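You operate a simulated robot arm through the tools that you are given. There is no shell and no other tool.

You are at the controls of a simulated robot arm. One attempt, no reset.

Task
Put the block from the reader into the found box and shut the lid.
Fine: leave the blue knob at NONE and the grey knob at OFF.

The check looks at the end state, three seconds after you hand in, the way a careful person would. Anything else that was tipped, shoved, dropped, spilled or broken makes it a failure. Lids that push on must go on centred and level and be pressed home; caps that screw on are set level and turned clockwise until they are tight.

Robot
A 6-joint arm with a two-finger gripper, fixed in place. Base frame: the origin is on the floor under the middle of its stand, x ahead of it, y to its left, z up; the work surface is at about z = 850. Units: mm, degrees, N and s.
It reaches about 1572 mm from its shoulder. Its first joint turns from -166.0 to 166.0 degrees. Payload 2.45 kg.
Tool frame: the origin (TCP) lies between the finger pads and is the grasp point; the fingertips stand 20 mm ahead of it; z points along the fingers, y is the line along which they close. The gripper opens to 140 mm; its body begins 168 mm behind the TCP.
Orientation is told as [roll, pitch, yaw] about the base's x, y, z axes, in that order, counted from this pose: with the fingers straight down and closing along the base's y, the tool's x points along the base's -x, its y along +y and its z along -z.

Tools
- The arm moves only by the tool step_arm. Its argument "moves" is a list of rows, each an object of numbers (a shift or turn left out is 0, a gripper value left out holds the last): "x", "y", "z": the shift along the tool's x, y, z in units of 400 mm (1.0 is 400 mm); "rx", "ry", "rz": the turn, a rotation vector about the tool's x, y, z in units of 90 degrees (1.0 is 90 degrees). In form: [{"x": .., "y": .., "z": .., "rx": .., "ry": .., "rz": ..}, ...]. A call has 1 to 20 rows; each row is the pose to reach, as a shift and turn from the pose commanded when the call began, along the tool's axes at that moment. "fingers" is the finger opening in mm, from 0 to 140, set as the call begins (left out, the last holds). A call with a number of a shift or a turn outside -1 to 1 is refused whole. Rows are played at 5 a second. More than 50 mm and 8.6 degrees between two rows, or a gripper value outside its range, and nothing of the call is played. Where a pose cannot be reached the arm comes as near as it can. A force on the tool above 40 N (or 10 N above the force at the start of the call, whichever is more), or a blocked arm, ends the call early, and 0.2 s more pass. The fingers move at their own pace (about 45 mm/s each) and stop on an object; they squeeze with about 34 N. The grip force told is the motor's: it shows also when the fingers shut on nothing. Time passes only in rows, and 0.2 s behind the last, so rows that repeat a pose let the fingers close. The reply holds the time, the measured pose of the TCP, the force on the tool along the base axes, the opening and the grip force, in the units named above and with some noise, with the torque about the TCP (base axes, N m) and any sound that the robot's microphone picked up.
- Cameras (640 x 400 px; columns grow to the right, rows downward): "scene" is fixed at [48.8, -660.1, 1462.8]; the picture's right is [0.76, -0.65, 0.00], its down [-0.30, -0.35, -0.89] and it looks along [0.57, 0.68, -0.46] (base axes); focal length 312 px, centre (320, 200). "wrist" rides on the gripper at [78, 11, -209] in the tool frame; the picture's right is [-0.14, 0.99, 0.00], its down [-0.92, -0.13, -0.37] and it looks along [-0.37, -0.05, 0.93] (tool axes); focal length 280 px, centre (320, 200). There is no depth. A picture from a camera that has moved, and an enlarged one, comes with that camera's place and axes in the base frame and with its lens. The place of the scene camera against the robot may be out by one fixed shift of up to 18 mm in any direction.
- capture(camera): a new picture of that camera. No time passes.
- zoom(camera, box): a new picture of the part [left, top, right, bottom] of that camera's present view, enlarged. No time passes.
- job_done(): hands the job in; it is judged then, once.

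Places have to be worked out from the pictures, the camera data and where the tool is seen. Open the gripper and draw the arm clear of the work before you hand the job in, unless the task says otherwise.

The tools are called after "Request:" as name(argument=value, ...) on one line, values as JSON. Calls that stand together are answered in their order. step_arm: Moves the arm, as the interface text tells. Its arguments: {"type":"object","properties":{"moves":{"type":"array"},"fingers":{"type":"number"}},"required":["moves"]} The other tools are called the same way: capture (camera) takes a picture; zoom (camera, box) takes an enlarged picture of a part of a camera's view; job_done () hands the job in.

At the start:

```text
clock: 0.0
eef_pos: [756.5, 198.5, 1205.5]
tool_rot: [0.0, 0.1, -0.1]
ft_force: [0.0, 0.5, 0.3]
torque: [-0.01, 0.02, -0.03]
gripper_width: 139.9
finger_force: 0.1
```

scene: 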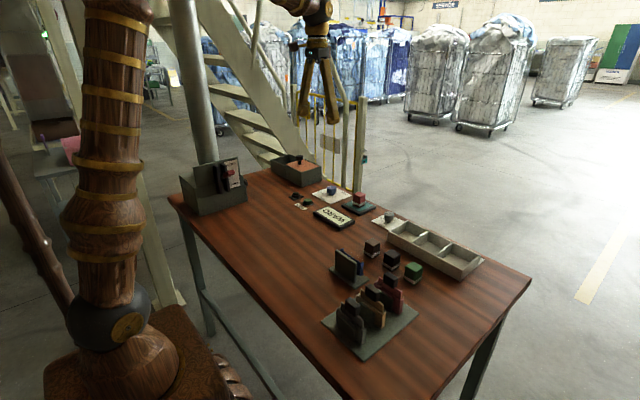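
wrist: 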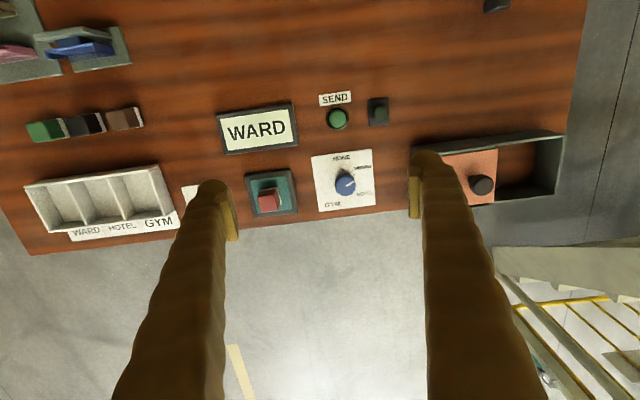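

I start by looking closely at both camera views to identify the reader, the block, the found box with its lid, and the knobs.

Request:
zoom(camera="scene", box=[160, 140, 400, 290])

Request:
zoom(camera="scene", box=[260, 140, 380, 215])

Request:
zoom(camera="scene", box=[320, 180, 500, 370])

Request:
zoom(camera="wrist", box=[200, 70, 400, 230])

Request:
zoom(camera="wrist", box=[400, 70, 600, 230])

Request:
zoom(camera="wrist", box=[0, 80, 220, 260])

```text
2.67 times, centred on (280, 215) of scene
camera zoom: at [48.8, -660.1, 1462.8], right [0.76, -0.65, 0.0], down [-0.3, -0.35, -0.89], along [0.57, 0.68, -0.46], focal length 833 px, centre (427, 160)
```

zoom: 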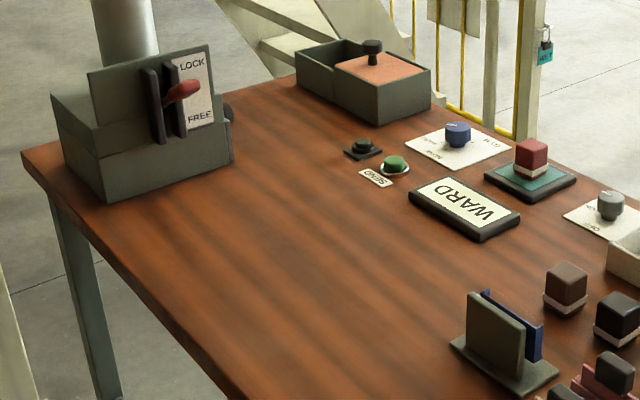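

```text
5.33 times, centred on (320, 178) of scene
camera zoom: at [48.8, -660.1, 1462.8], right [0.76, -0.65, 0.0], down [-0.3, -0.35, -0.89], along [0.57, 0.68, -0.46], focal length 1666 px, centre (320, 320)
```

zoom: 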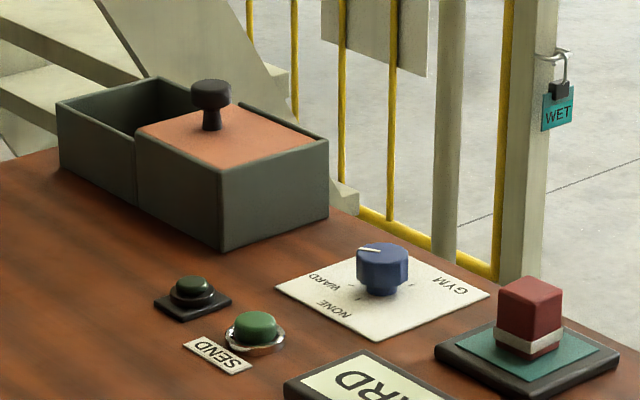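

```text
2.11 times, centred on (410, 275) of scene
camera zoom: at [48.8, -660.1, 1462.8], right [0.76, -0.65, 0.0], down [-0.3, -0.35, -0.89], along [0.57, 0.68, -0.46], focal length 658 px, centre (130, 42)
```

zoom: 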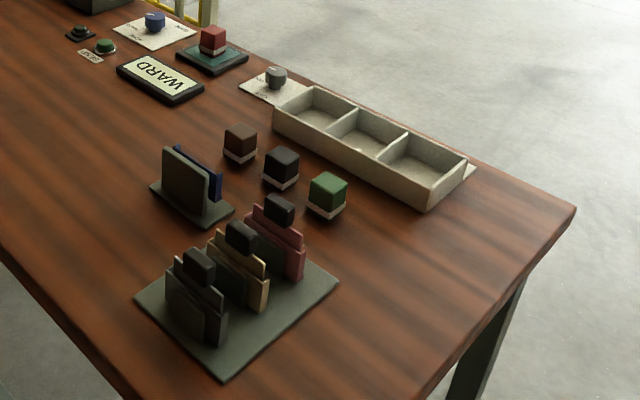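

```text
2.50 times, centred on (300, 150) of wrist
camera zoom: at [677.2, 209.3, 1414.0], right [0.14, 0.99, 0.0], down [0.92, -0.13, 0.37], along [0.37, -0.05, -0.93], focal length 701 px, centre (370, 325)
```

zoom: 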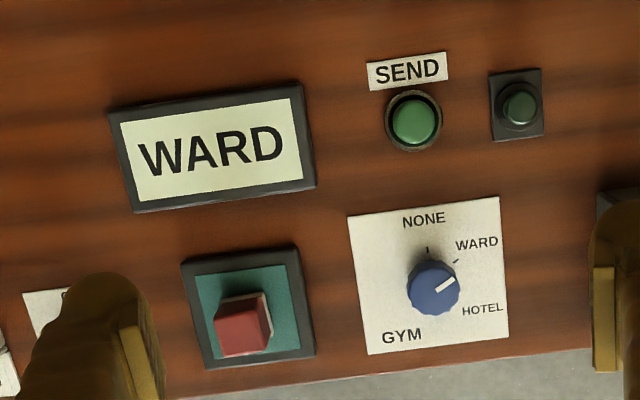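

```text
2.50 times, centred on (500, 150) of wrist
camera zoom: at [677.2, 209.3, 1414.0], right [0.14, 0.99, 0.0], down [0.92, -0.13, 0.37], along [0.37, -0.05, -0.93], focal length 701 px, centre (-130, 325)
```

zoom: 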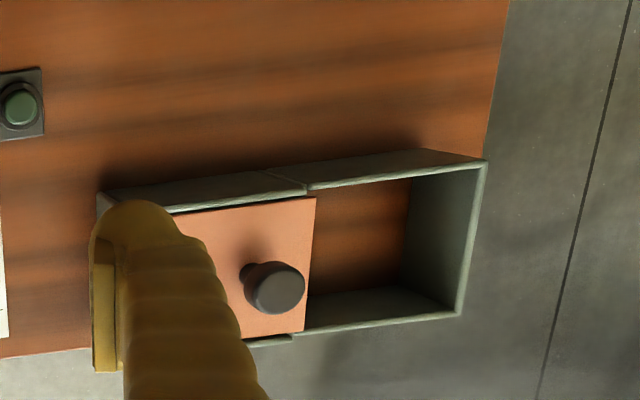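

```text
2.22 times, centred on (110, 170) of wrist
camera zoom: at [677.2, 209.3, 1414.0], right [0.14, 0.99, 0.0], down [0.92, -0.13, 0.37], along [0.37, -0.05, -0.93], focal length 623 px, centre (787, 267)
```

zoom: 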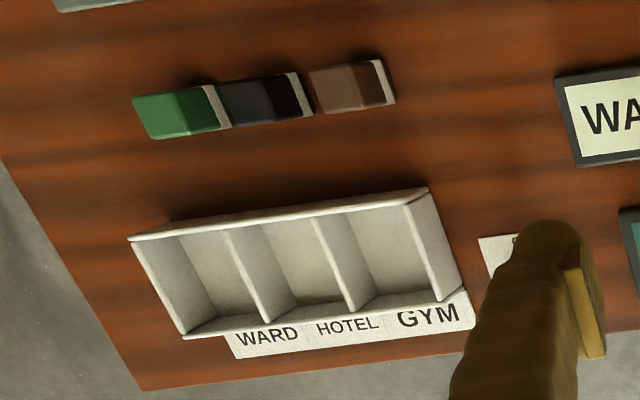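

I'll zoom further at the knobs, the lever unit and the boxes to read their states.

Request:
zoom(camera="scene", box=[170, 145, 260, 220])

Request:
zoom(camera="scene", box=[365, 200, 415, 232])

Request:
zoom(camera="scene", box=[305, 178, 355, 210])

Request:
zoom(camera="scene", box=[340, 180, 390, 220])

Request:
zoom(camera="scene", box=[265, 148, 330, 192])

Request:
zoom(camera="wrist", box=[320, 140, 380, 212])

```text
5.33 times, centred on (215, 182) of scene
camera zoom: at [48.8, -660.1, 1462.8], right [0.76, -0.65, 0.0], down [-0.3, -0.35, -0.89], along [0.57, 0.68, -0.46], focal length 1666 px, centre (880, 293)
```

zoom: 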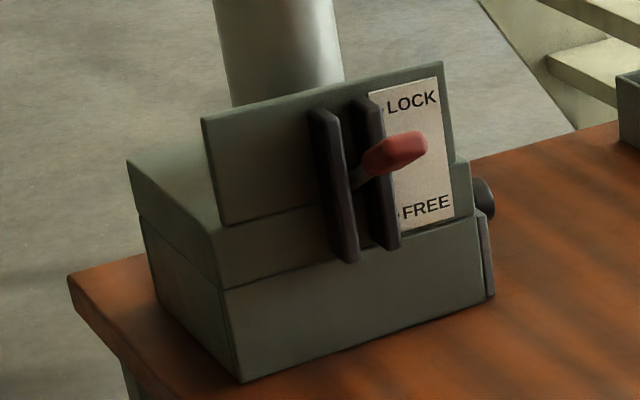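

```text
12.50 times, centred on (390, 216) of scene
camera zoom: at [48.8, -660.1, 1462.8], right [0.76, -0.65, 0.0], down [-0.3, -0.35, -0.89], along [0.57, 0.68, -0.46], focal length 3905 px, centre (-555, 0)
```

zoom: 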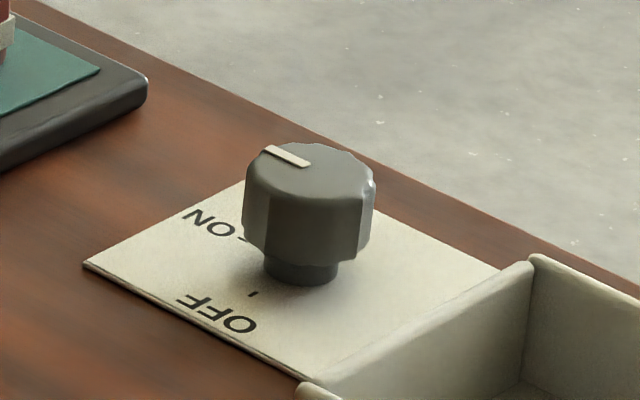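

```text
12.50 times, centred on (330, 194) of scene
camera zoom: at [48.8, -660.1, 1462.8], right [0.76, -0.65, 0.0], down [-0.3, -0.35, -0.89], along [0.57, 0.68, -0.46], focal length 3905 px, centre (195, 275)
```

zoom: 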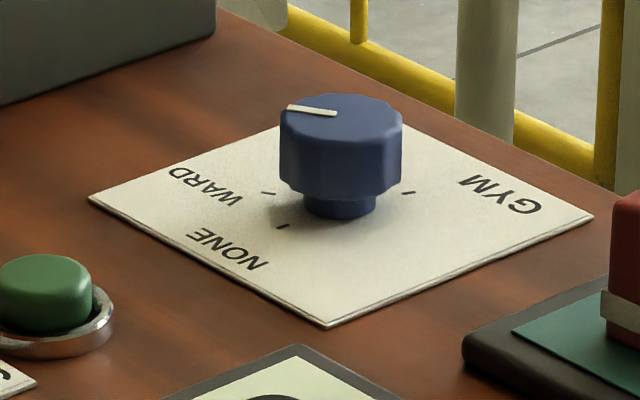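

```text
10.00 times, centred on (365, 200) of scene
camera zoom: at [48.8, -660.1, 1462.8], right [0.76, -0.65, 0.0], down [-0.3, -0.35, -0.89], along [0.57, 0.68, -0.46], focal length 3124 px, centre (-130, 200)
```

zoom: 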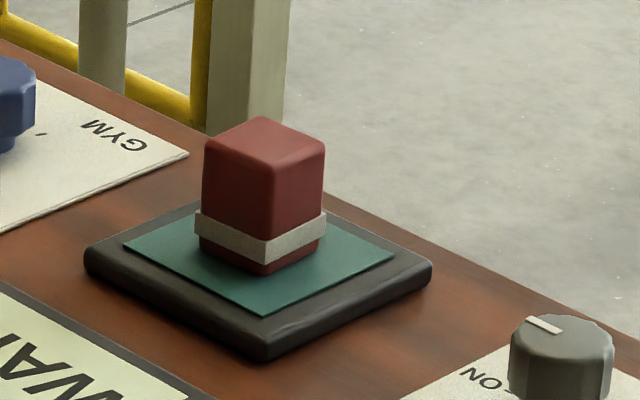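

```text
9.09 times, centred on (298, 170) of scene
camera zoom: at [48.8, -660.1, 1462.8], right [0.76, -0.65, 0.0], down [-0.3, -0.35, -0.89], along [0.57, 0.68, -0.46], focal length 2840 px, centre (524, 473)
```

zoom: 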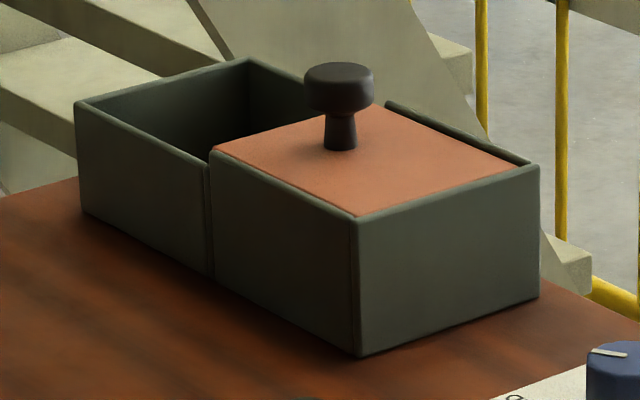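

```text
5.56 times, centred on (350, 176) of wrist
camera zoom: at [677.2, 209.3, 1414.0], right [0.14, 0.99, 0.0], down [0.92, -0.13, 0.37], along [0.37, -0.05, -0.93], focal length 1558 px, centre (153, 333)
```

zoom: 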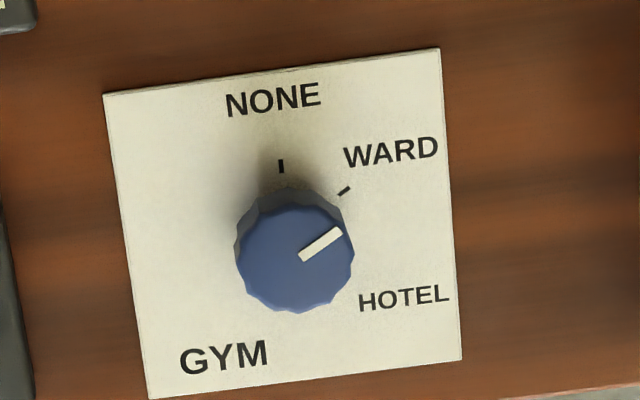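

The blue knob points at WARD and the grey one seems to point at or past ON. I'll move sideways at this height to look down at the orange-lid box and the lever unit with the wrist camera.

Request:
step_arm(moves=[{"x": 0.02, "y": 0.105}, {"x": 0.05, "y": 0.21}, {"x": 0.08, "y": 0.315}, {"x": 0.11, "y": 0.42}, {"x": 0.13, "y": 0.525}, {"x": 0.14, "y": 0.63}, {"x": 0.14, "y": 0.63}])

Request:
capture(camera="wrist")

Request:
capture(camera="scene")

```text
clock: 1.6
eef_pos: [699.4, 450.3, 1204.8]
tool_rot: [0.0, -0.1, 0.0]
ft_force: [0.4, -0.6, 0.1]
torque: [0.0, 0.0, -0.01]
gripper_width: 139.9
finger_force: 0.1
```

```text
taken
camera wrist: at [621.0, 461.2, 1413.7], right [0.14, 0.99, 0.0], down [0.92, -0.13, 0.37], along [0.37, -0.05, -0.93], focal length 280 px, centre (320, 200)
```

wrist: 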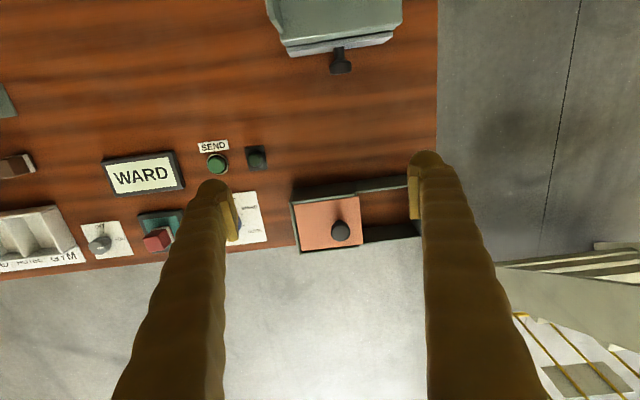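

```text
taken
```

scene: 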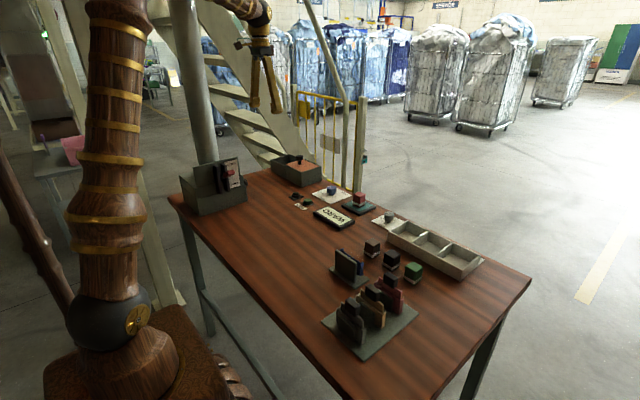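

Request:
zoom(camera="wrist", box=[240, 0, 440, 120])

Request:
zoom(camera="wrist", box=[270, 150, 440, 270])

Request:
zoom(camera="wrist", box=[70, 130, 280, 270])

```text
3.20 times, centred on (340, 60) of wrist
camera zoom: at [621.0, 461.2, 1413.7], right [0.14, 0.99, 0.0], down [0.92, -0.13, 0.37], along [0.37, -0.05, -0.93], focal length 897 px, centre (256, 648)
```

zoom: 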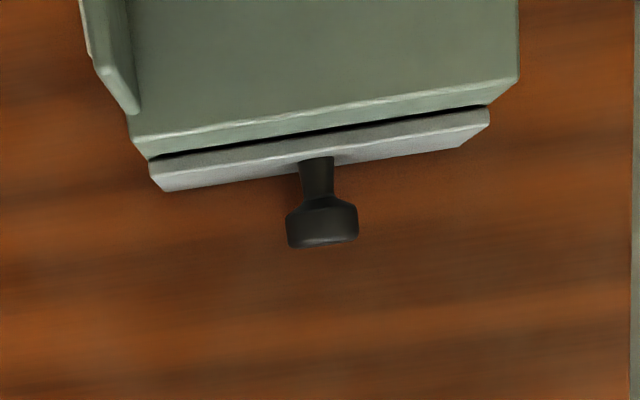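

```text
3.33 times, centred on (355, 210) of wrist
camera zoom: at [621.0, 461.2, 1413.7], right [0.14, 0.99, 0.0], down [0.92, -0.13, 0.37], along [0.37, -0.05, -0.93], focal length 935 px, centre (203, 167)
```

zoom: 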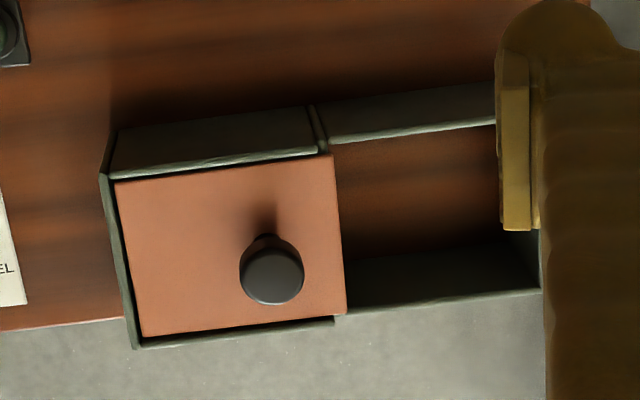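

```text
2.86 times, centred on (175, 200) of wrist
camera zoom: at [621.0, 461.2, 1413.7], right [0.14, 0.99, 0.0], down [0.92, -0.13, 0.37], along [0.37, -0.05, -0.93], focal length 801 px, centre (734, 200)
```

zoom: 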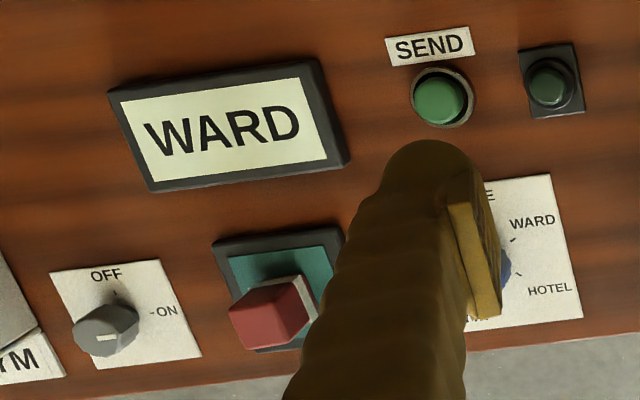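

The lever unit turns out to hold a drawer with a black knob. The orange-lid box looks like a sliding-lid box, and I'll go closer to see which half is the actual box.

Request:
step_arm(moves=[{"x": -0.054, "y": 0.031, "z": 0.071}, {"x": -0.109, "y": 0.062, "z": 0.142}, {"x": -0.163, "y": 0.094, "z": 0.214}, {"x": -0.2175, "y": 0.125, "z": 0.285}, {"x": -0.2175, "y": 0.125, "z": 0.285}])

Request:
capture(camera="wrist")

```text
clock: 2.8
eef_pos: [787.1, 499.2, 1091.3]
tool_rot: [-0.1, 0.1, -0.1]
ft_force: [0.4, 0.1, -0.6]
torque: [0.02, 0.01, -0.01]
gripper_width: 139.9
finger_force: 0.0
```

```text
taken
camera wrist: at [707.8, 510.7, 1300.0], right [0.14, 0.99, 0.0], down [0.92, -0.13, 0.37], along [0.37, -0.05, -0.93], focal length 280 px, centre (320, 200)
```

wrist: 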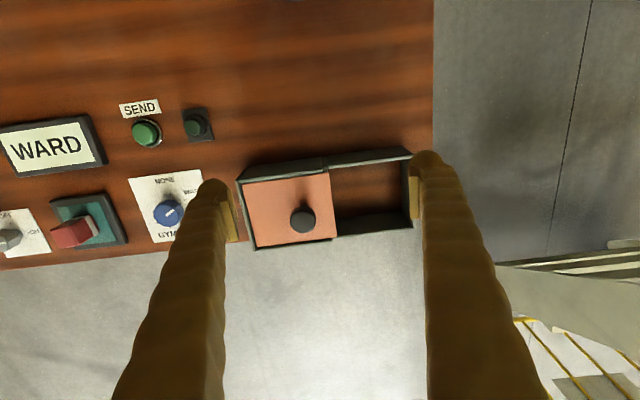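

Request:
zoom(camera="wrist", box=[230, 140, 430, 260])

Request:
zoom(camera="wrist", box=[120, 160, 220, 250])

```text
3.20 times, centred on (330, 200) of wrist
camera zoom: at [707.8, 510.7, 1300.0], right [0.14, 0.99, 0.0], down [0.92, -0.13, 0.37], along [0.37, -0.05, -0.93], focal length 897 px, centre (288, 200)
```

zoom: 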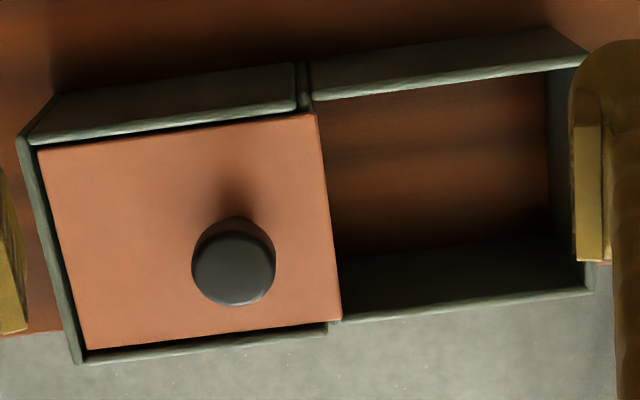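

```text
4.44 times, centred on (170, 205) of wrist
camera zoom: at [707.8, 510.7, 1300.0], right [0.14, 0.99, 0.0], down [0.92, -0.13, 0.37], along [0.37, -0.05, -0.93], focal length 1246 px, centre (987, 178)
```

zoom: 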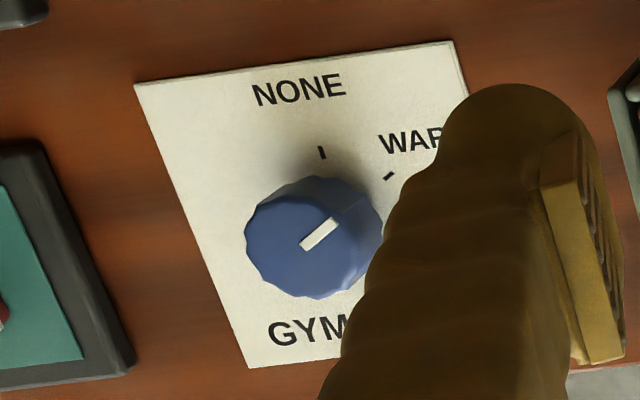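

The wood grain shows through the open right-hand half of the orange-lid box, so that half seems to be a floorless run-out and the real box may lie under the lid. Next I go over to the grey and blue knobs and the reader for a closer look.

Request:
step_arm(moves=[{"y": -0.11}, {"y": -0.22}, {"y": -0.33}, {"y": -0.44}, {"y": -0.55}, {"y": -0.66}, {"y": -0.66}])

Request:
capture(camera="wrist")

Request:
zoom(camera="wrist", box=[220, 120, 420, 245])

```text
clock: 4.4
eef_pos: [786.3, 235.4, 1093.4]
tool_rot: [0.0, 0.2, 0.1]
ft_force: [0.0, -0.6, -0.1]
torque: [0.0, -0.01, 0.01]
gripper_width: 139.9
finger_force: 0.1
```

```text
taken
camera wrist: at [708.3, 246.8, 1300.8], right [0.14, 0.99, 0.0], down [0.92, -0.13, 0.37], along [0.37, -0.05, -0.93], focal length 280 px, centre (320, 200)
```

wrist: 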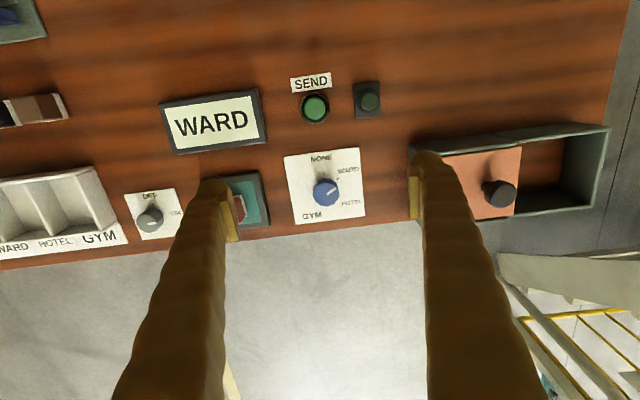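

```text
3.20 times, centred on (320, 182) of wrist
camera zoom: at [708.3, 246.8, 1300.8], right [0.14, 0.99, 0.0], down [0.92, -0.13, 0.37], along [0.37, -0.05, -0.93], focal length 897 px, centre (320, 256)
```

zoom: 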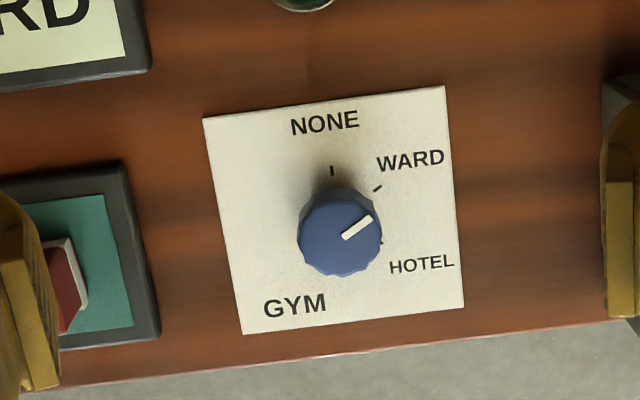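

Request:
zoom(camera="wrist", box=[110, 170, 210, 250])

Request:
zoom(camera="wrist", box=[400, 110, 620, 240])

```text
5.00 times, centred on (160, 210) of wrist
camera zoom: at [708.3, 246.8, 1300.8], right [0.14, 0.99, 0.0], down [0.92, -0.13, 0.37], along [0.37, -0.05, -0.93], focal length 1402 px, centre (1120, 150)
```

zoom: 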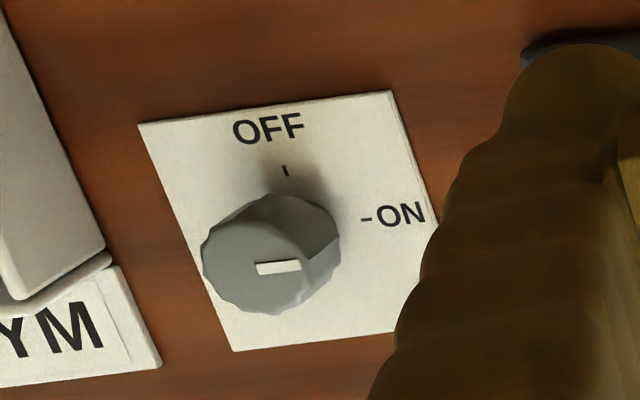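

```text
2.91 times, centred on (510, 175) of wrist
camera zoom: at [708.3, 246.8, 1300.8], right [0.14, 0.99, 0.0], down [0.92, -0.13, 0.37], along [0.37, -0.05, -0.93], focal length 816 px, centre (-233, 273)
```

zoom: 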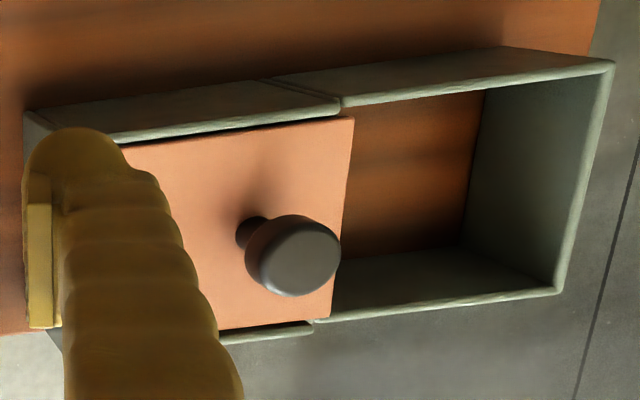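

The grey knob points at ON (+y); OFF lies toward −x, a quarter turn counter-clockwise. I want to see the finger shape and the neighbouring tray before gripping.

Request:
zoom(camera="scene", box=[260, 0, 440, 140])

Request:
zoom(camera="scene", box=[350, 170, 510, 290])

```text
2.86 times, centred on (350, 70) of scene
camera zoom: at [48.8, -660.1, 1462.8], right [0.76, -0.65, 0.0], down [-0.3, -0.35, -0.89], along [0.57, 0.68, -0.46], focal length 893 px, centre (234, 571)
```

zoom: 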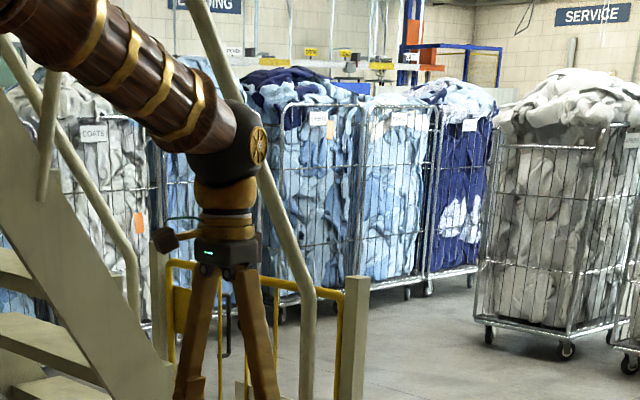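

```text
3.33 times, centred on (430, 230) of scene
camera zoom: at [48.8, -660.1, 1462.8], right [0.76, -0.65, 0.0], down [-0.3, -0.35, -0.89], along [0.57, 0.68, -0.46], focal length 1041 px, centre (-47, 100)
```

zoom: 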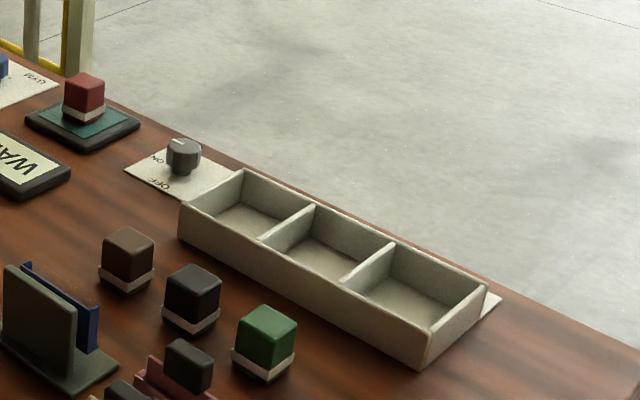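

Request:
zoom(camera="scene", box=[305, 70, 375, 150])

Request:
zoom(camera="scene", box=[370, 195, 430, 240])

```text
5.00 times, centred on (340, 110) of scene
camera zoom: at [48.8, -660.1, 1462.8], right [0.76, -0.65, 0.0], down [-0.3, -0.35, -0.89], along [0.57, 0.68, -0.46], focal length 1562 px, centre (220, 650)
```

zoom: 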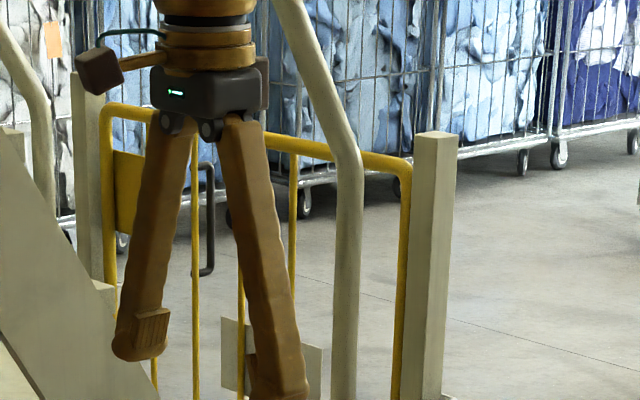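

```text
8.89 times, centred on (400, 218) of scene
camera zoom: at [48.8, -660.1, 1462.8], right [0.76, -0.65, 0.0], down [-0.3, -0.35, -0.89], along [0.57, 0.68, -0.46], focal length 2777 px, centre (-391, 44)
```

zoom: 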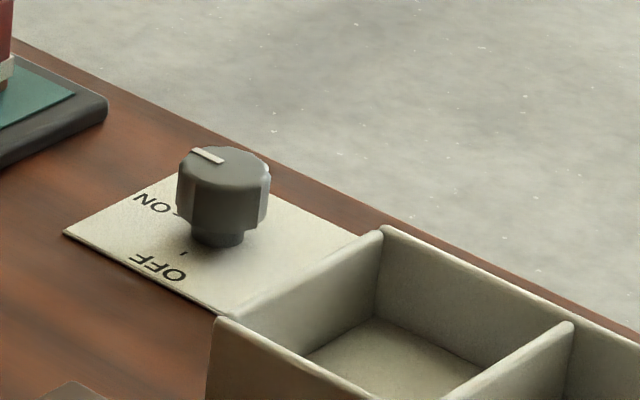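

Fingers are about 30 mm thick, the tray wall sits near y ≈ −140, and the grey knob is near (875, −64) with its top at about z 887, so there is room. I'll move above the grey knob for a closer look.

Request:
step_arm(moves=[{"x": -0.018, "y": -0.092, "z": 0.02}, {"x": -0.037, "y": -0.185, "z": 0.05}, {"x": -0.055, "y": -0.277, "z": 0.09}, {"x": -0.073, "y": -0.37, "z": 0.14}, {"x": -0.092, "y": -0.462, "z": 0.19}, {"x": -0.11, "y": -0.554, "z": 0.24}, {"x": -0.128, "y": -0.647, "z": 0.29}, {"x": -0.147, "y": -0.739, "z": 0.333}, {"x": -0.147, "y": -0.739, "z": 0.333}])

Request:
capture(camera="wrist")

Request:
zoom(camera="wrist", box=[220, 140, 420, 265])

```text
clock: 6.4
eef_pos: [845.6, -59.3, 957.0]
tool_rot: [0.0, -0.1, 0.0]
ft_force: [-0.5, -0.2, 0.2]
torque: [0.03, 0.01, 0.02]
gripper_width: 139.8
finger_force: 0.0
```

```text
taken
camera wrist: at [767.5, -48.8, 1165.3], right [0.14, 0.99, 0.0], down [0.92, -0.13, 0.37], along [0.37, -0.05, -0.93], focal length 280 px, centre (320, 200)
```

wrist: 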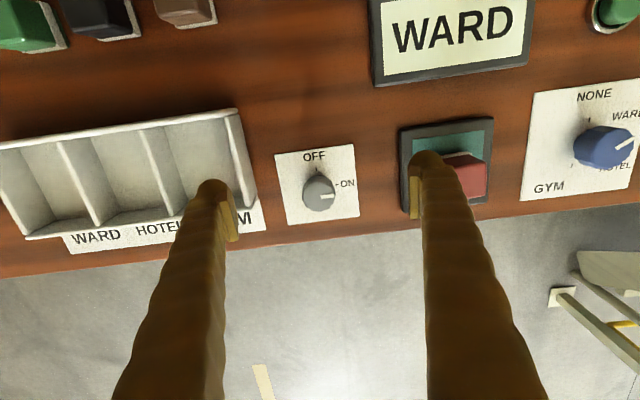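

```text
3.20 times, centred on (320, 202) of wrist
camera zoom: at [767.5, -48.8, 1165.3], right [0.14, 0.99, 0.0], down [0.92, -0.13, 0.37], along [0.37, -0.05, -0.93], focal length 897 px, centre (320, 192)
```

zoom: 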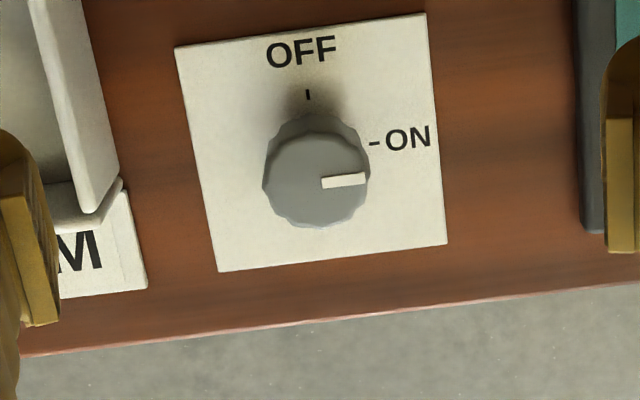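

Pointer is exactly at +y (ON); knob centre is (875, −64.6). I'll open the fingers to 70 mm, pre-rotate 45° clockwise, and lower around the knob to TCP z ≈ 882.

Request:
step_arm(fingers=70, moves=[{"x": -0.012, "y": -0.002, "rz": 0.084}, {"x": -0.024, "y": -0.004, "rz": 0.167}, {"x": -0.036, "y": -0.007, "rz": 0.25}, {"x": -0.048, "y": -0.009, "rz": 0.334}, {"x": -0.06, "y": -0.011, "rz": 0.417}, {"x": -0.0718, "y": -0.0138, "rz": 0.5}, {"x": -0.0718, "y": -0.0138, "z": 0.05, "rz": 0.5}, {"x": -0.0718, "y": -0.0138, "z": 0.1, "rz": 0.5}, {"x": -0.0718, "y": -0.0138, "z": 0.15, "rz": 0.5}, {"x": -0.0718, "y": -0.0138, "z": 0.1908, "rz": 0.5}, {"x": -0.0718, "y": -0.0138, "z": 0.1908, "rz": 0.5}])

Request:
capture(camera="wrist")

Request:
zoom(camera="scene", box=[340, 150, 440, 240])

```text
clock: 8.8
eef_pos: [874.4, -63.3, 882.2]
tool_rot: [0.0, 0.0, -45.0]
ft_force: [-0.2, 0.1, 0.1]
torque: [-0.03, -0.02, 0.0]
gripper_width: 70.0
finger_force: 0.0
```

```text
taken
camera wrist: at [826.0, -1.7, 1090.7], right [0.8, 0.6, 0.0], down [0.56, -0.74, 0.37], along [0.22, -0.29, -0.93], focal length 280 px, centre (320, 200)
```

wrist: 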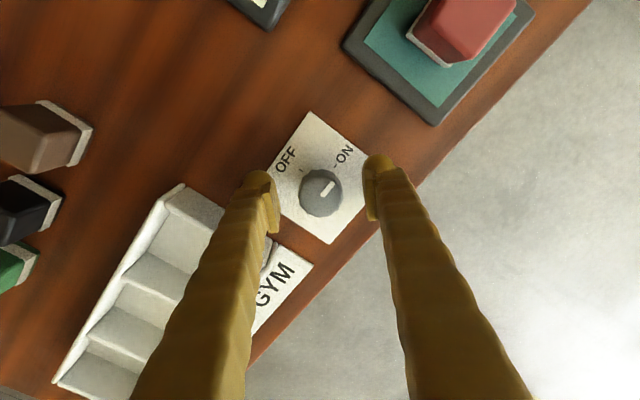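

```text
4.44 times, centred on (390, 195) of scene
camera zoom: at [48.8, -660.1, 1462.8], right [0.76, -0.65, 0.0], down [-0.3, -0.35, -0.89], along [0.57, 0.68, -0.46], focal length 1388 px, centre (9, 222)
```

zoom: 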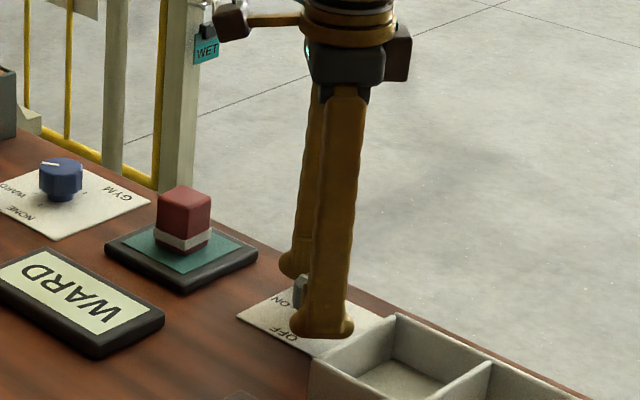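

The fingers straddle the grey knob with the pointer visible between them. I close on it.

Request:
step_arm(fingers=0, moves=[{"z": 0}, {"z": 0}, {"z": 0}, {"z": 0}])

Request:
capture(camera="wrist")

```text
clock: 9.8
eef_pos: [873.4, -64.7, 883.0]
tool_rot: [0.1, 0.0, -45.0]
ft_force: [3.1, 3.5, -2.0]
torque: [0.0, -0.03, -0.01]
gripper_width: 34.1
finger_force: 40.2
```

```text
taken
camera wrist: at [826.2, -1.5, 1090.8], right [0.8, 0.6, 0.0], down [0.56, -0.74, 0.37], along [0.22, -0.29, -0.93], focal length 280 px, centre (320, 200)
```

wrist: 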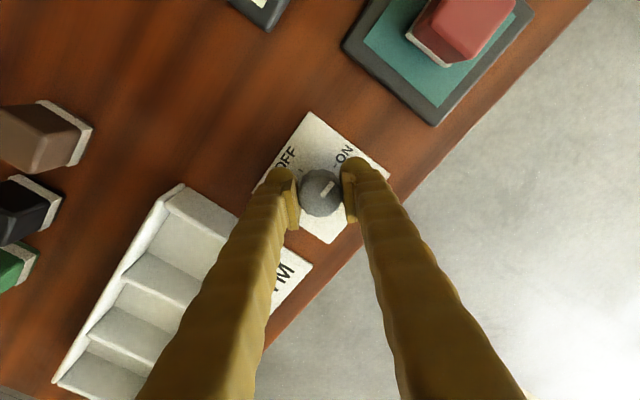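

Gripped at 34 mm with small side force. Now I turn it 90° counter-clockwise (tool rz −1.0) in small steps.

Request:
step_arm(moves=[{"rz": -0.083}, {"rz": -0.167}, {"rz": -0.25}, {"rz": -0.333}, {"rz": -0.417}, {"rz": -0.5}, {"rz": -0.583}, {"rz": -0.667}, {"rz": -0.75}, {"rz": -0.833}, {"rz": -0.917}, {"rz": -1.0}, {"rz": -1.0}])

Request:
capture(camera="wrist")

Request:
zoom(camera="wrist", box=[260, 130, 400, 250])

```text
clock: 12.6
eef_pos: [874.3, -65.5, 881.6]
tool_rot: [0.0, 0.1, 45.1]
ft_force: [-13.8, -31.1, 11.0]
torque: [-0.4, 0.19, 0.01]
gripper_width: 33.7
finger_force: 45.1
```

```text
taken
camera wrist: at [811.0, -113.0, 1090.7], right [-0.6, 0.8, 0.0], down [0.74, 0.56, 0.37], along [0.29, 0.22, -0.93], focal length 280 px, centre (320, 200)
```

wrist: 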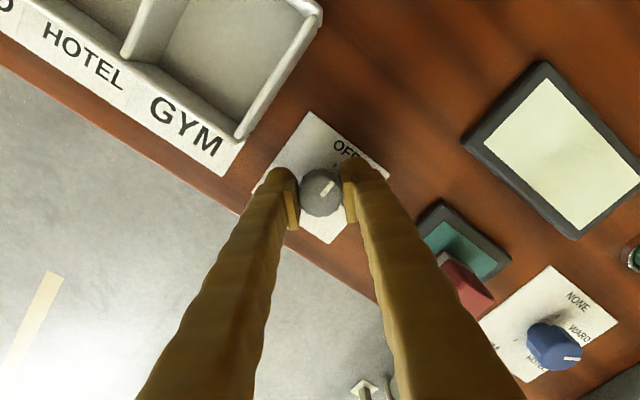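

```text
3.33 times, centred on (330, 190) of wrist
camera zoom: at [811.0, -113.0, 1090.7], right [-0.6, 0.8, 0.0], down [0.74, 0.56, 0.37], along [0.29, 0.22, -0.93], focal length 935 px, centre (287, 233)
```

zoom: 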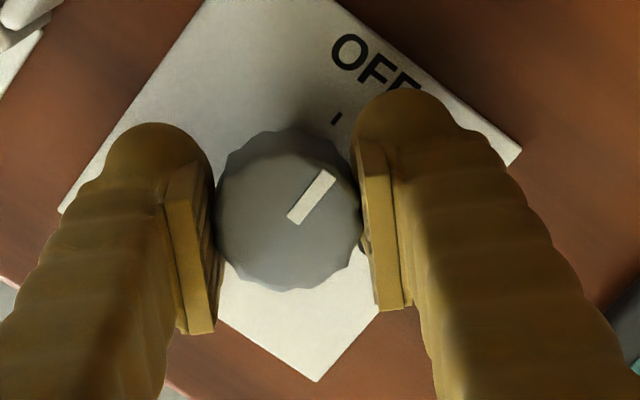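

The pointer now faces −x (OFF tick) and the display went blank. I release the knob, then lift straight up.

Request:
step_arm(fingers=75, moves=[{"z": 0}, {"z": 0}, {"z": 0}, {"z": 0}])

Request:
step_arm(moves=[{"z": -0.06}, {"z": -0.14}, {"z": -0.24}, {"z": -0.34}, {"z": -0.34}])

Request:
capture(camera="wrist")

Request:
zoom(camera="scene", box=[290, 160, 430, 245])

```text
clock: 13.6
eef_pos: [875.9, -64.1, 882.0]
tool_rot: [-0.1, 0.0, 45.1]
ft_force: [-0.9, -0.1, 0.3]
torque: [0.02, 0.0, 0.04]
gripper_width: 75.3
finger_force: 0.1
```

```text
clock: 14.8
eef_pos: [874.8, -64.7, 1018.5]
tool_rot: [0.0, 0.0, 45.0]
ft_force: [0.2, -0.1, 0.5]
torque: [-0.01, -0.01, -0.04]
gripper_width: 75.2
finger_force: 0.0
```

```text
taken
camera wrist: at [811.0, -112.9, 1226.5], right [-0.6, 0.8, 0.0], down [0.74, 0.56, 0.37], along [0.29, 0.22, -0.93], focal length 280 px, centre (320, 200)
```

wrist: 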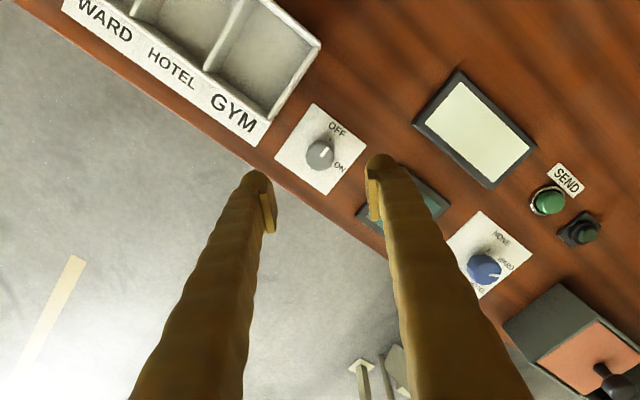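

```text
4.57 times, centred on (360, 202) of scene
camera zoom: at [48.8, -660.1, 1462.8], right [0.76, -0.65, 0.0], down [-0.3, -0.35, -0.89], along [0.57, 0.68, -0.46], focal length 1428 px, centre (137, 189)
```

zoom: 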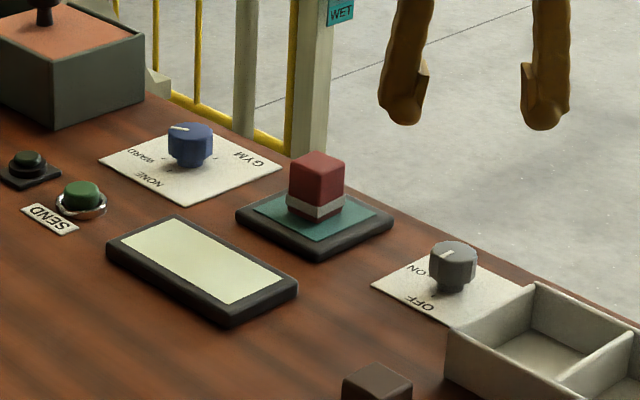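

Request:
zoom(camera="wrist", box=[270, 100, 370, 200])

Request:
zoom(camera="scene", box=[365, 200, 415, 232])

```text
4.00 times, centred on (320, 150) of wrist
camera zoom: at [811.0, -112.9, 1226.5], right [-0.6, 0.8, 0.0], down [0.74, 0.56, 0.37], along [0.29, 0.22, -0.93], focal length 1122 px, centre (320, 400)
```

zoom: 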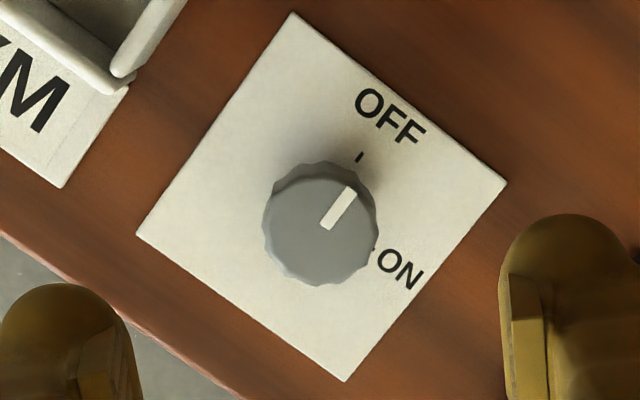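

```text
12.50 times, centred on (390, 216) of scene
camera zoom: at [48.8, -660.1, 1462.8], right [0.76, -0.65, 0.0], down [-0.3, -0.35, -0.89], along [0.57, 0.68, -0.46], focal length 3905 px, centre (-555, 0)
```

zoom: 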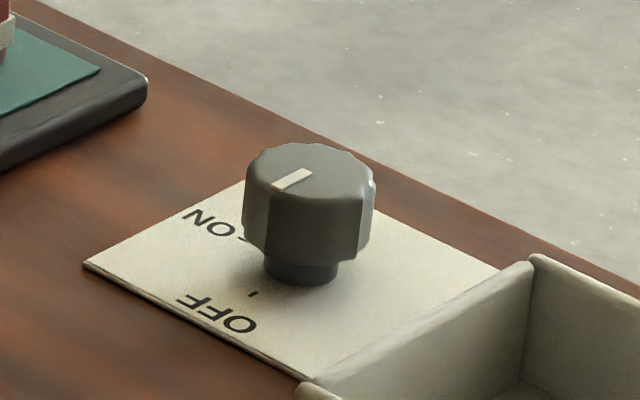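

Grey knob is at OFF. Now I go above the blue knob at (866, 235.6), turning the gripper to −30° yaw for a 60° counter-clockwise turn.

Request:
step_arm(moves=[{"x": -0.0515, "y": 0.0547, "rz": 0.0833}, {"x": -0.1029, "y": 0.1093, "rz": 0.1667}, {"x": -0.1544, "y": 0.164, "rz": 0.25}, {"x": -0.2059, "y": 0.2186, "rz": 0.3333}, {"x": -0.2574, "y": 0.2733, "rz": 0.4167}, {"x": -0.3088, "y": 0.328, "rz": 0.5}, {"x": -0.3603, "y": 0.3826, "rz": 0.5833}, {"x": -0.4118, "y": 0.4373, "rz": 0.6667}, {"x": -0.4632, "y": 0.4919, "rz": 0.75}, {"x": -0.5147, "y": 0.5466, "rz": 0.8333}, {"x": -0.5147, "y": 0.5466, "rz": 0.8333}])

Request:
capture(camera="wrist")

Request:
zoom(camera="wrist", box=[240, 80, 400, 220])

```text
clock: 17.2
eef_pos: [865.4, 235.3, 1019.1]
tool_rot: [-0.1, 0.1, -30.0]
ft_force: [0.1, -0.3, 0.6]
torque: [0.03, -0.04, -0.04]
gripper_width: 75.2
finger_force: 0.0
```

```text
taken
camera wrist: at [803.6, 284.0, 1226.5], right [0.62, 0.79, 0.0], down [0.73, -0.57, 0.37], along [0.29, -0.23, -0.93], focal length 280 px, centre (320, 200)
```

wrist: 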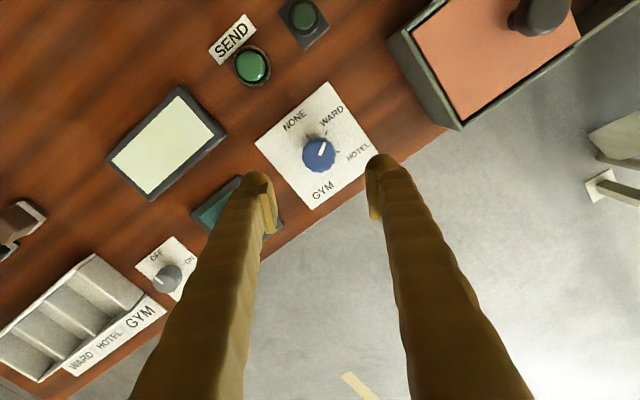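

```text
2.86 times, centred on (320, 150) of wrist
camera zoom: at [803.6, 284.0, 1226.5], right [0.62, 0.79, 0.0], down [0.73, -0.57, 0.37], along [0.29, -0.23, -0.93], focal length 801 px, centre (320, 343)
```

zoom: 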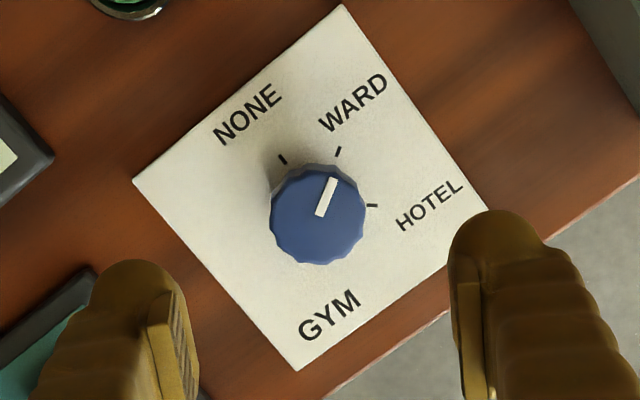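

Centre estimate agrees with the TCP within a millimetre or two. I lower around the blue knob and close.

Request:
step_arm(fingers=70, moves=[{"z": 0.09}, {"z": 0.18}, {"z": 0.26}, {"z": 0.31}, {"z": 0.3415}, {"z": 0.3415}])

Request:
step_arm(fingers=0, moves=[{"z": 0}, {"z": 0}, {"z": 0}, {"z": 0}])

Request:
capture(camera="wrist")

```text
clock: 18.6
eef_pos: [866.1, 236.0, 882.4]
tool_rot: [0.0, -0.1, -29.9]
ft_force: [0.3, 0.7, 0.2]
torque: [0.01, -0.03, 0.01]
gripper_width: 70.0
finger_force: 0.0
```

```text
clock: 19.6
eef_pos: [865.8, 233.6, 880.7]
tool_rot: [0.0, 0.0, -30.0]
ft_force: [-14.1, -23.0, 3.4]
torque: [-0.24, 0.13, 0.03]
gripper_width: 40.9
finger_force: 45.4
```

```text
taken
camera wrist: at [803.3, 283.2, 1090.0], right [0.61, 0.79, 0.0], down [0.73, -0.57, 0.37], along [0.29, -0.23, -0.93], focal length 280 px, centre (320, 200)
```

wrist: 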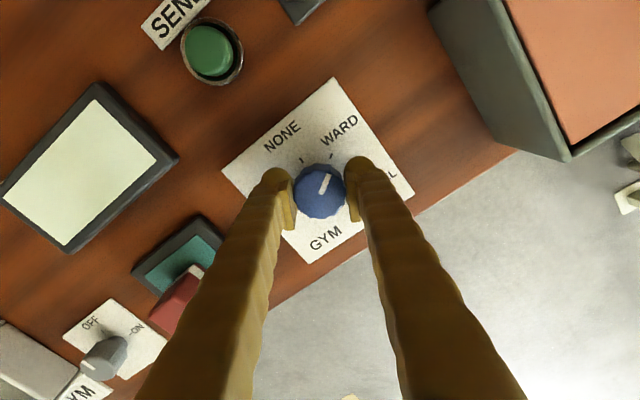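

The side force (27 N along −closing direction) shows the knob centre is ~2 mm toward −y of the TCP. I relieve that with a small shift before turning.

Request:
step_arm(moves=[{"y": -0.0025}, {"y": -0.005}, {"y": -0.005}])

```text
clock: 20.4
eef_pos: [865.3, 233.6, 880.8]
tool_rot: [0.2, -0.1, -29.9]
ft_force: [12.0, -0.4, -9.3]
torque: [0.0, -0.22, 0.03]
gripper_width: 40.5
finger_force: 44.7
```

Side force is now small. I turn the blue knob 60° counter-clockwise toward NONE.

Request:
step_arm(moves=[{"rz": -0.0833}, {"rz": -0.1667}, {"rz": -0.25}, {"rz": -0.3333}, {"rz": -0.4167}, {"rz": -0.5}, {"rz": -0.5833}, {"rz": -0.6667}, {"rz": -0.6667}])

Request:
zoom(camera="wrist", box=[240, 110, 400, 250])

```text
clock: 21.3
eef_pos: [865.8, 234.8, 881.4]
tool_rot: [0.0, -0.1, -6.3]
ft_force: [1.4, 2.6, -4.8]
torque: [-0.01, -0.08, 0.01]
gripper_width: 41.1
finger_force: 44.9
stopped in row 4: the force on the tool passed its limit at 41 N (the readings are from after the stop); the commanded pose is now the measured one
```

```text
2.86 times, centred on (320, 180) of wrist
camera zoom: at [788.3, 254.0, 1089.8], right [0.25, 0.97, 0.0], down [0.9, -0.23, 0.37], along [0.36, -0.09, -0.93], focal length 801 px, centre (320, 257)
```

zoom: 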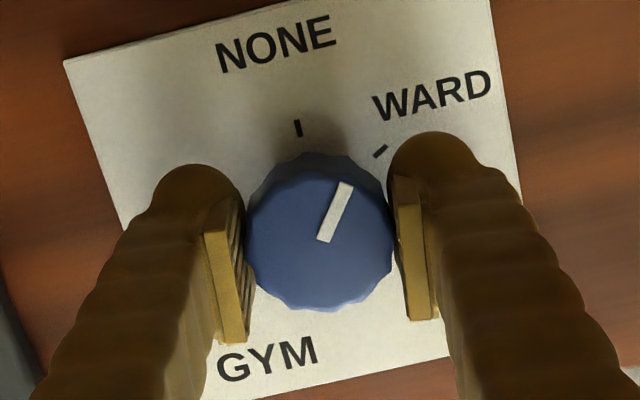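

It stopped on side force part-way, which re-zeroed the load; the pointer still needs about 36° more. I continue the turn.

Request:
step_arm(moves=[{"rz": -0.067}, {"rz": -0.134}, {"rz": -0.2}, {"rz": -0.267}, {"rz": -0.334}, {"rz": -0.403}, {"rz": -0.403}])

Request:
zoom(camera="wrist", box=[240, 110, 400, 250])

```text
clock: 22.9
eef_pos: [866.2, 234.6, 880.8]
tool_rot: [0.1, -0.3, 30.1]
ft_force: [9.6, 25.8, -13.4]
torque: [0.29, -0.21, -0.03]
gripper_width: 40.4
finger_force: 45.2
```

```text
2.86 times, centred on (320, 180) of wrist
camera zoom: at [791.5, 205.4, 1089.8], right [-0.38, 0.93, 0.0], down [0.86, 0.35, 0.37], along [0.34, 0.14, -0.93], focal length 801 px, centre (320, 257)
```

zoom: 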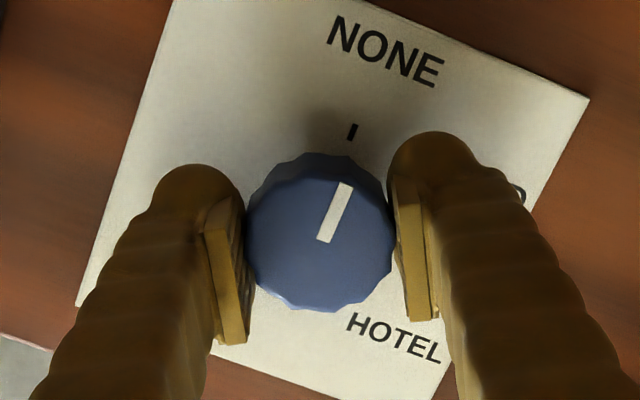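

The pointer now lies along −x toward the NONE tick. I release and lift to check it.

Request:
step_arm(fingers=75, moves=[{"z": 0}, {"z": 0}, {"z": 0}, {"z": 0}])

Request:
step_arm(moves=[{"z": -0.06}, {"z": -0.14}, {"z": -0.24}, {"z": -0.35}, {"z": -0.35}])

Request:
zoom(camera="wrist", box=[240, 80, 400, 220])

Request:
capture(camera="scene")

Request:
zoom(camera="scene", box=[290, 160, 430, 245])

```text
clock: 23.9
eef_pos: [865.1, 234.4, 881.5]
tool_rot: [-0.1, -0.3, 29.9]
ft_force: [0.4, 1.3, -0.1]
torque: [0.03, 0.03, -0.01]
gripper_width: 74.9
finger_force: 0.1
```

```text
clock: 25.1
eef_pos: [866.5, 234.8, 1020.9]
tool_rot: [0.0, -0.2, 30.0]
ft_force: [-0.4, -0.7, -0.4]
torque: [-0.02, -0.02, 0.0]
gripper_width: 74.9
finger_force: 0.0
```

```text
2.86 times, centred on (320, 150) of wrist
camera zoom: at [791.8, 204.5, 1230.7], right [-0.38, 0.93, 0.0], down [0.86, 0.35, 0.37], along [0.34, 0.14, -0.93], focal length 801 px, centre (320, 343)
```

zoom: 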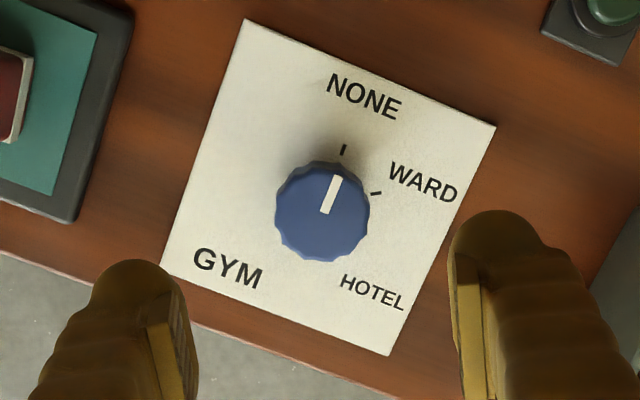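

```text
taken
```

scene: 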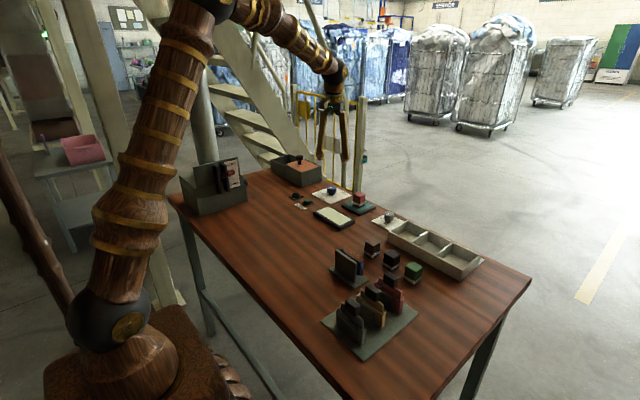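

```text
4.57 times, centred on (360, 202) of scene
camera zoom: at [48.8, -660.1, 1462.8], right [0.76, -0.65, 0.0], down [-0.3, -0.35, -0.89], along [0.57, 0.68, -0.46], focal length 1428 px, centre (137, 189)
```

zoom: 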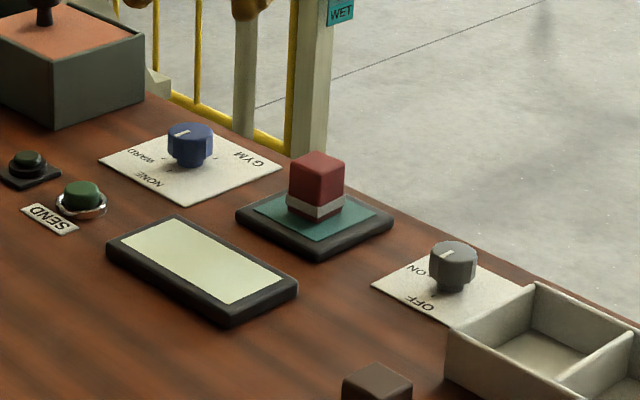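

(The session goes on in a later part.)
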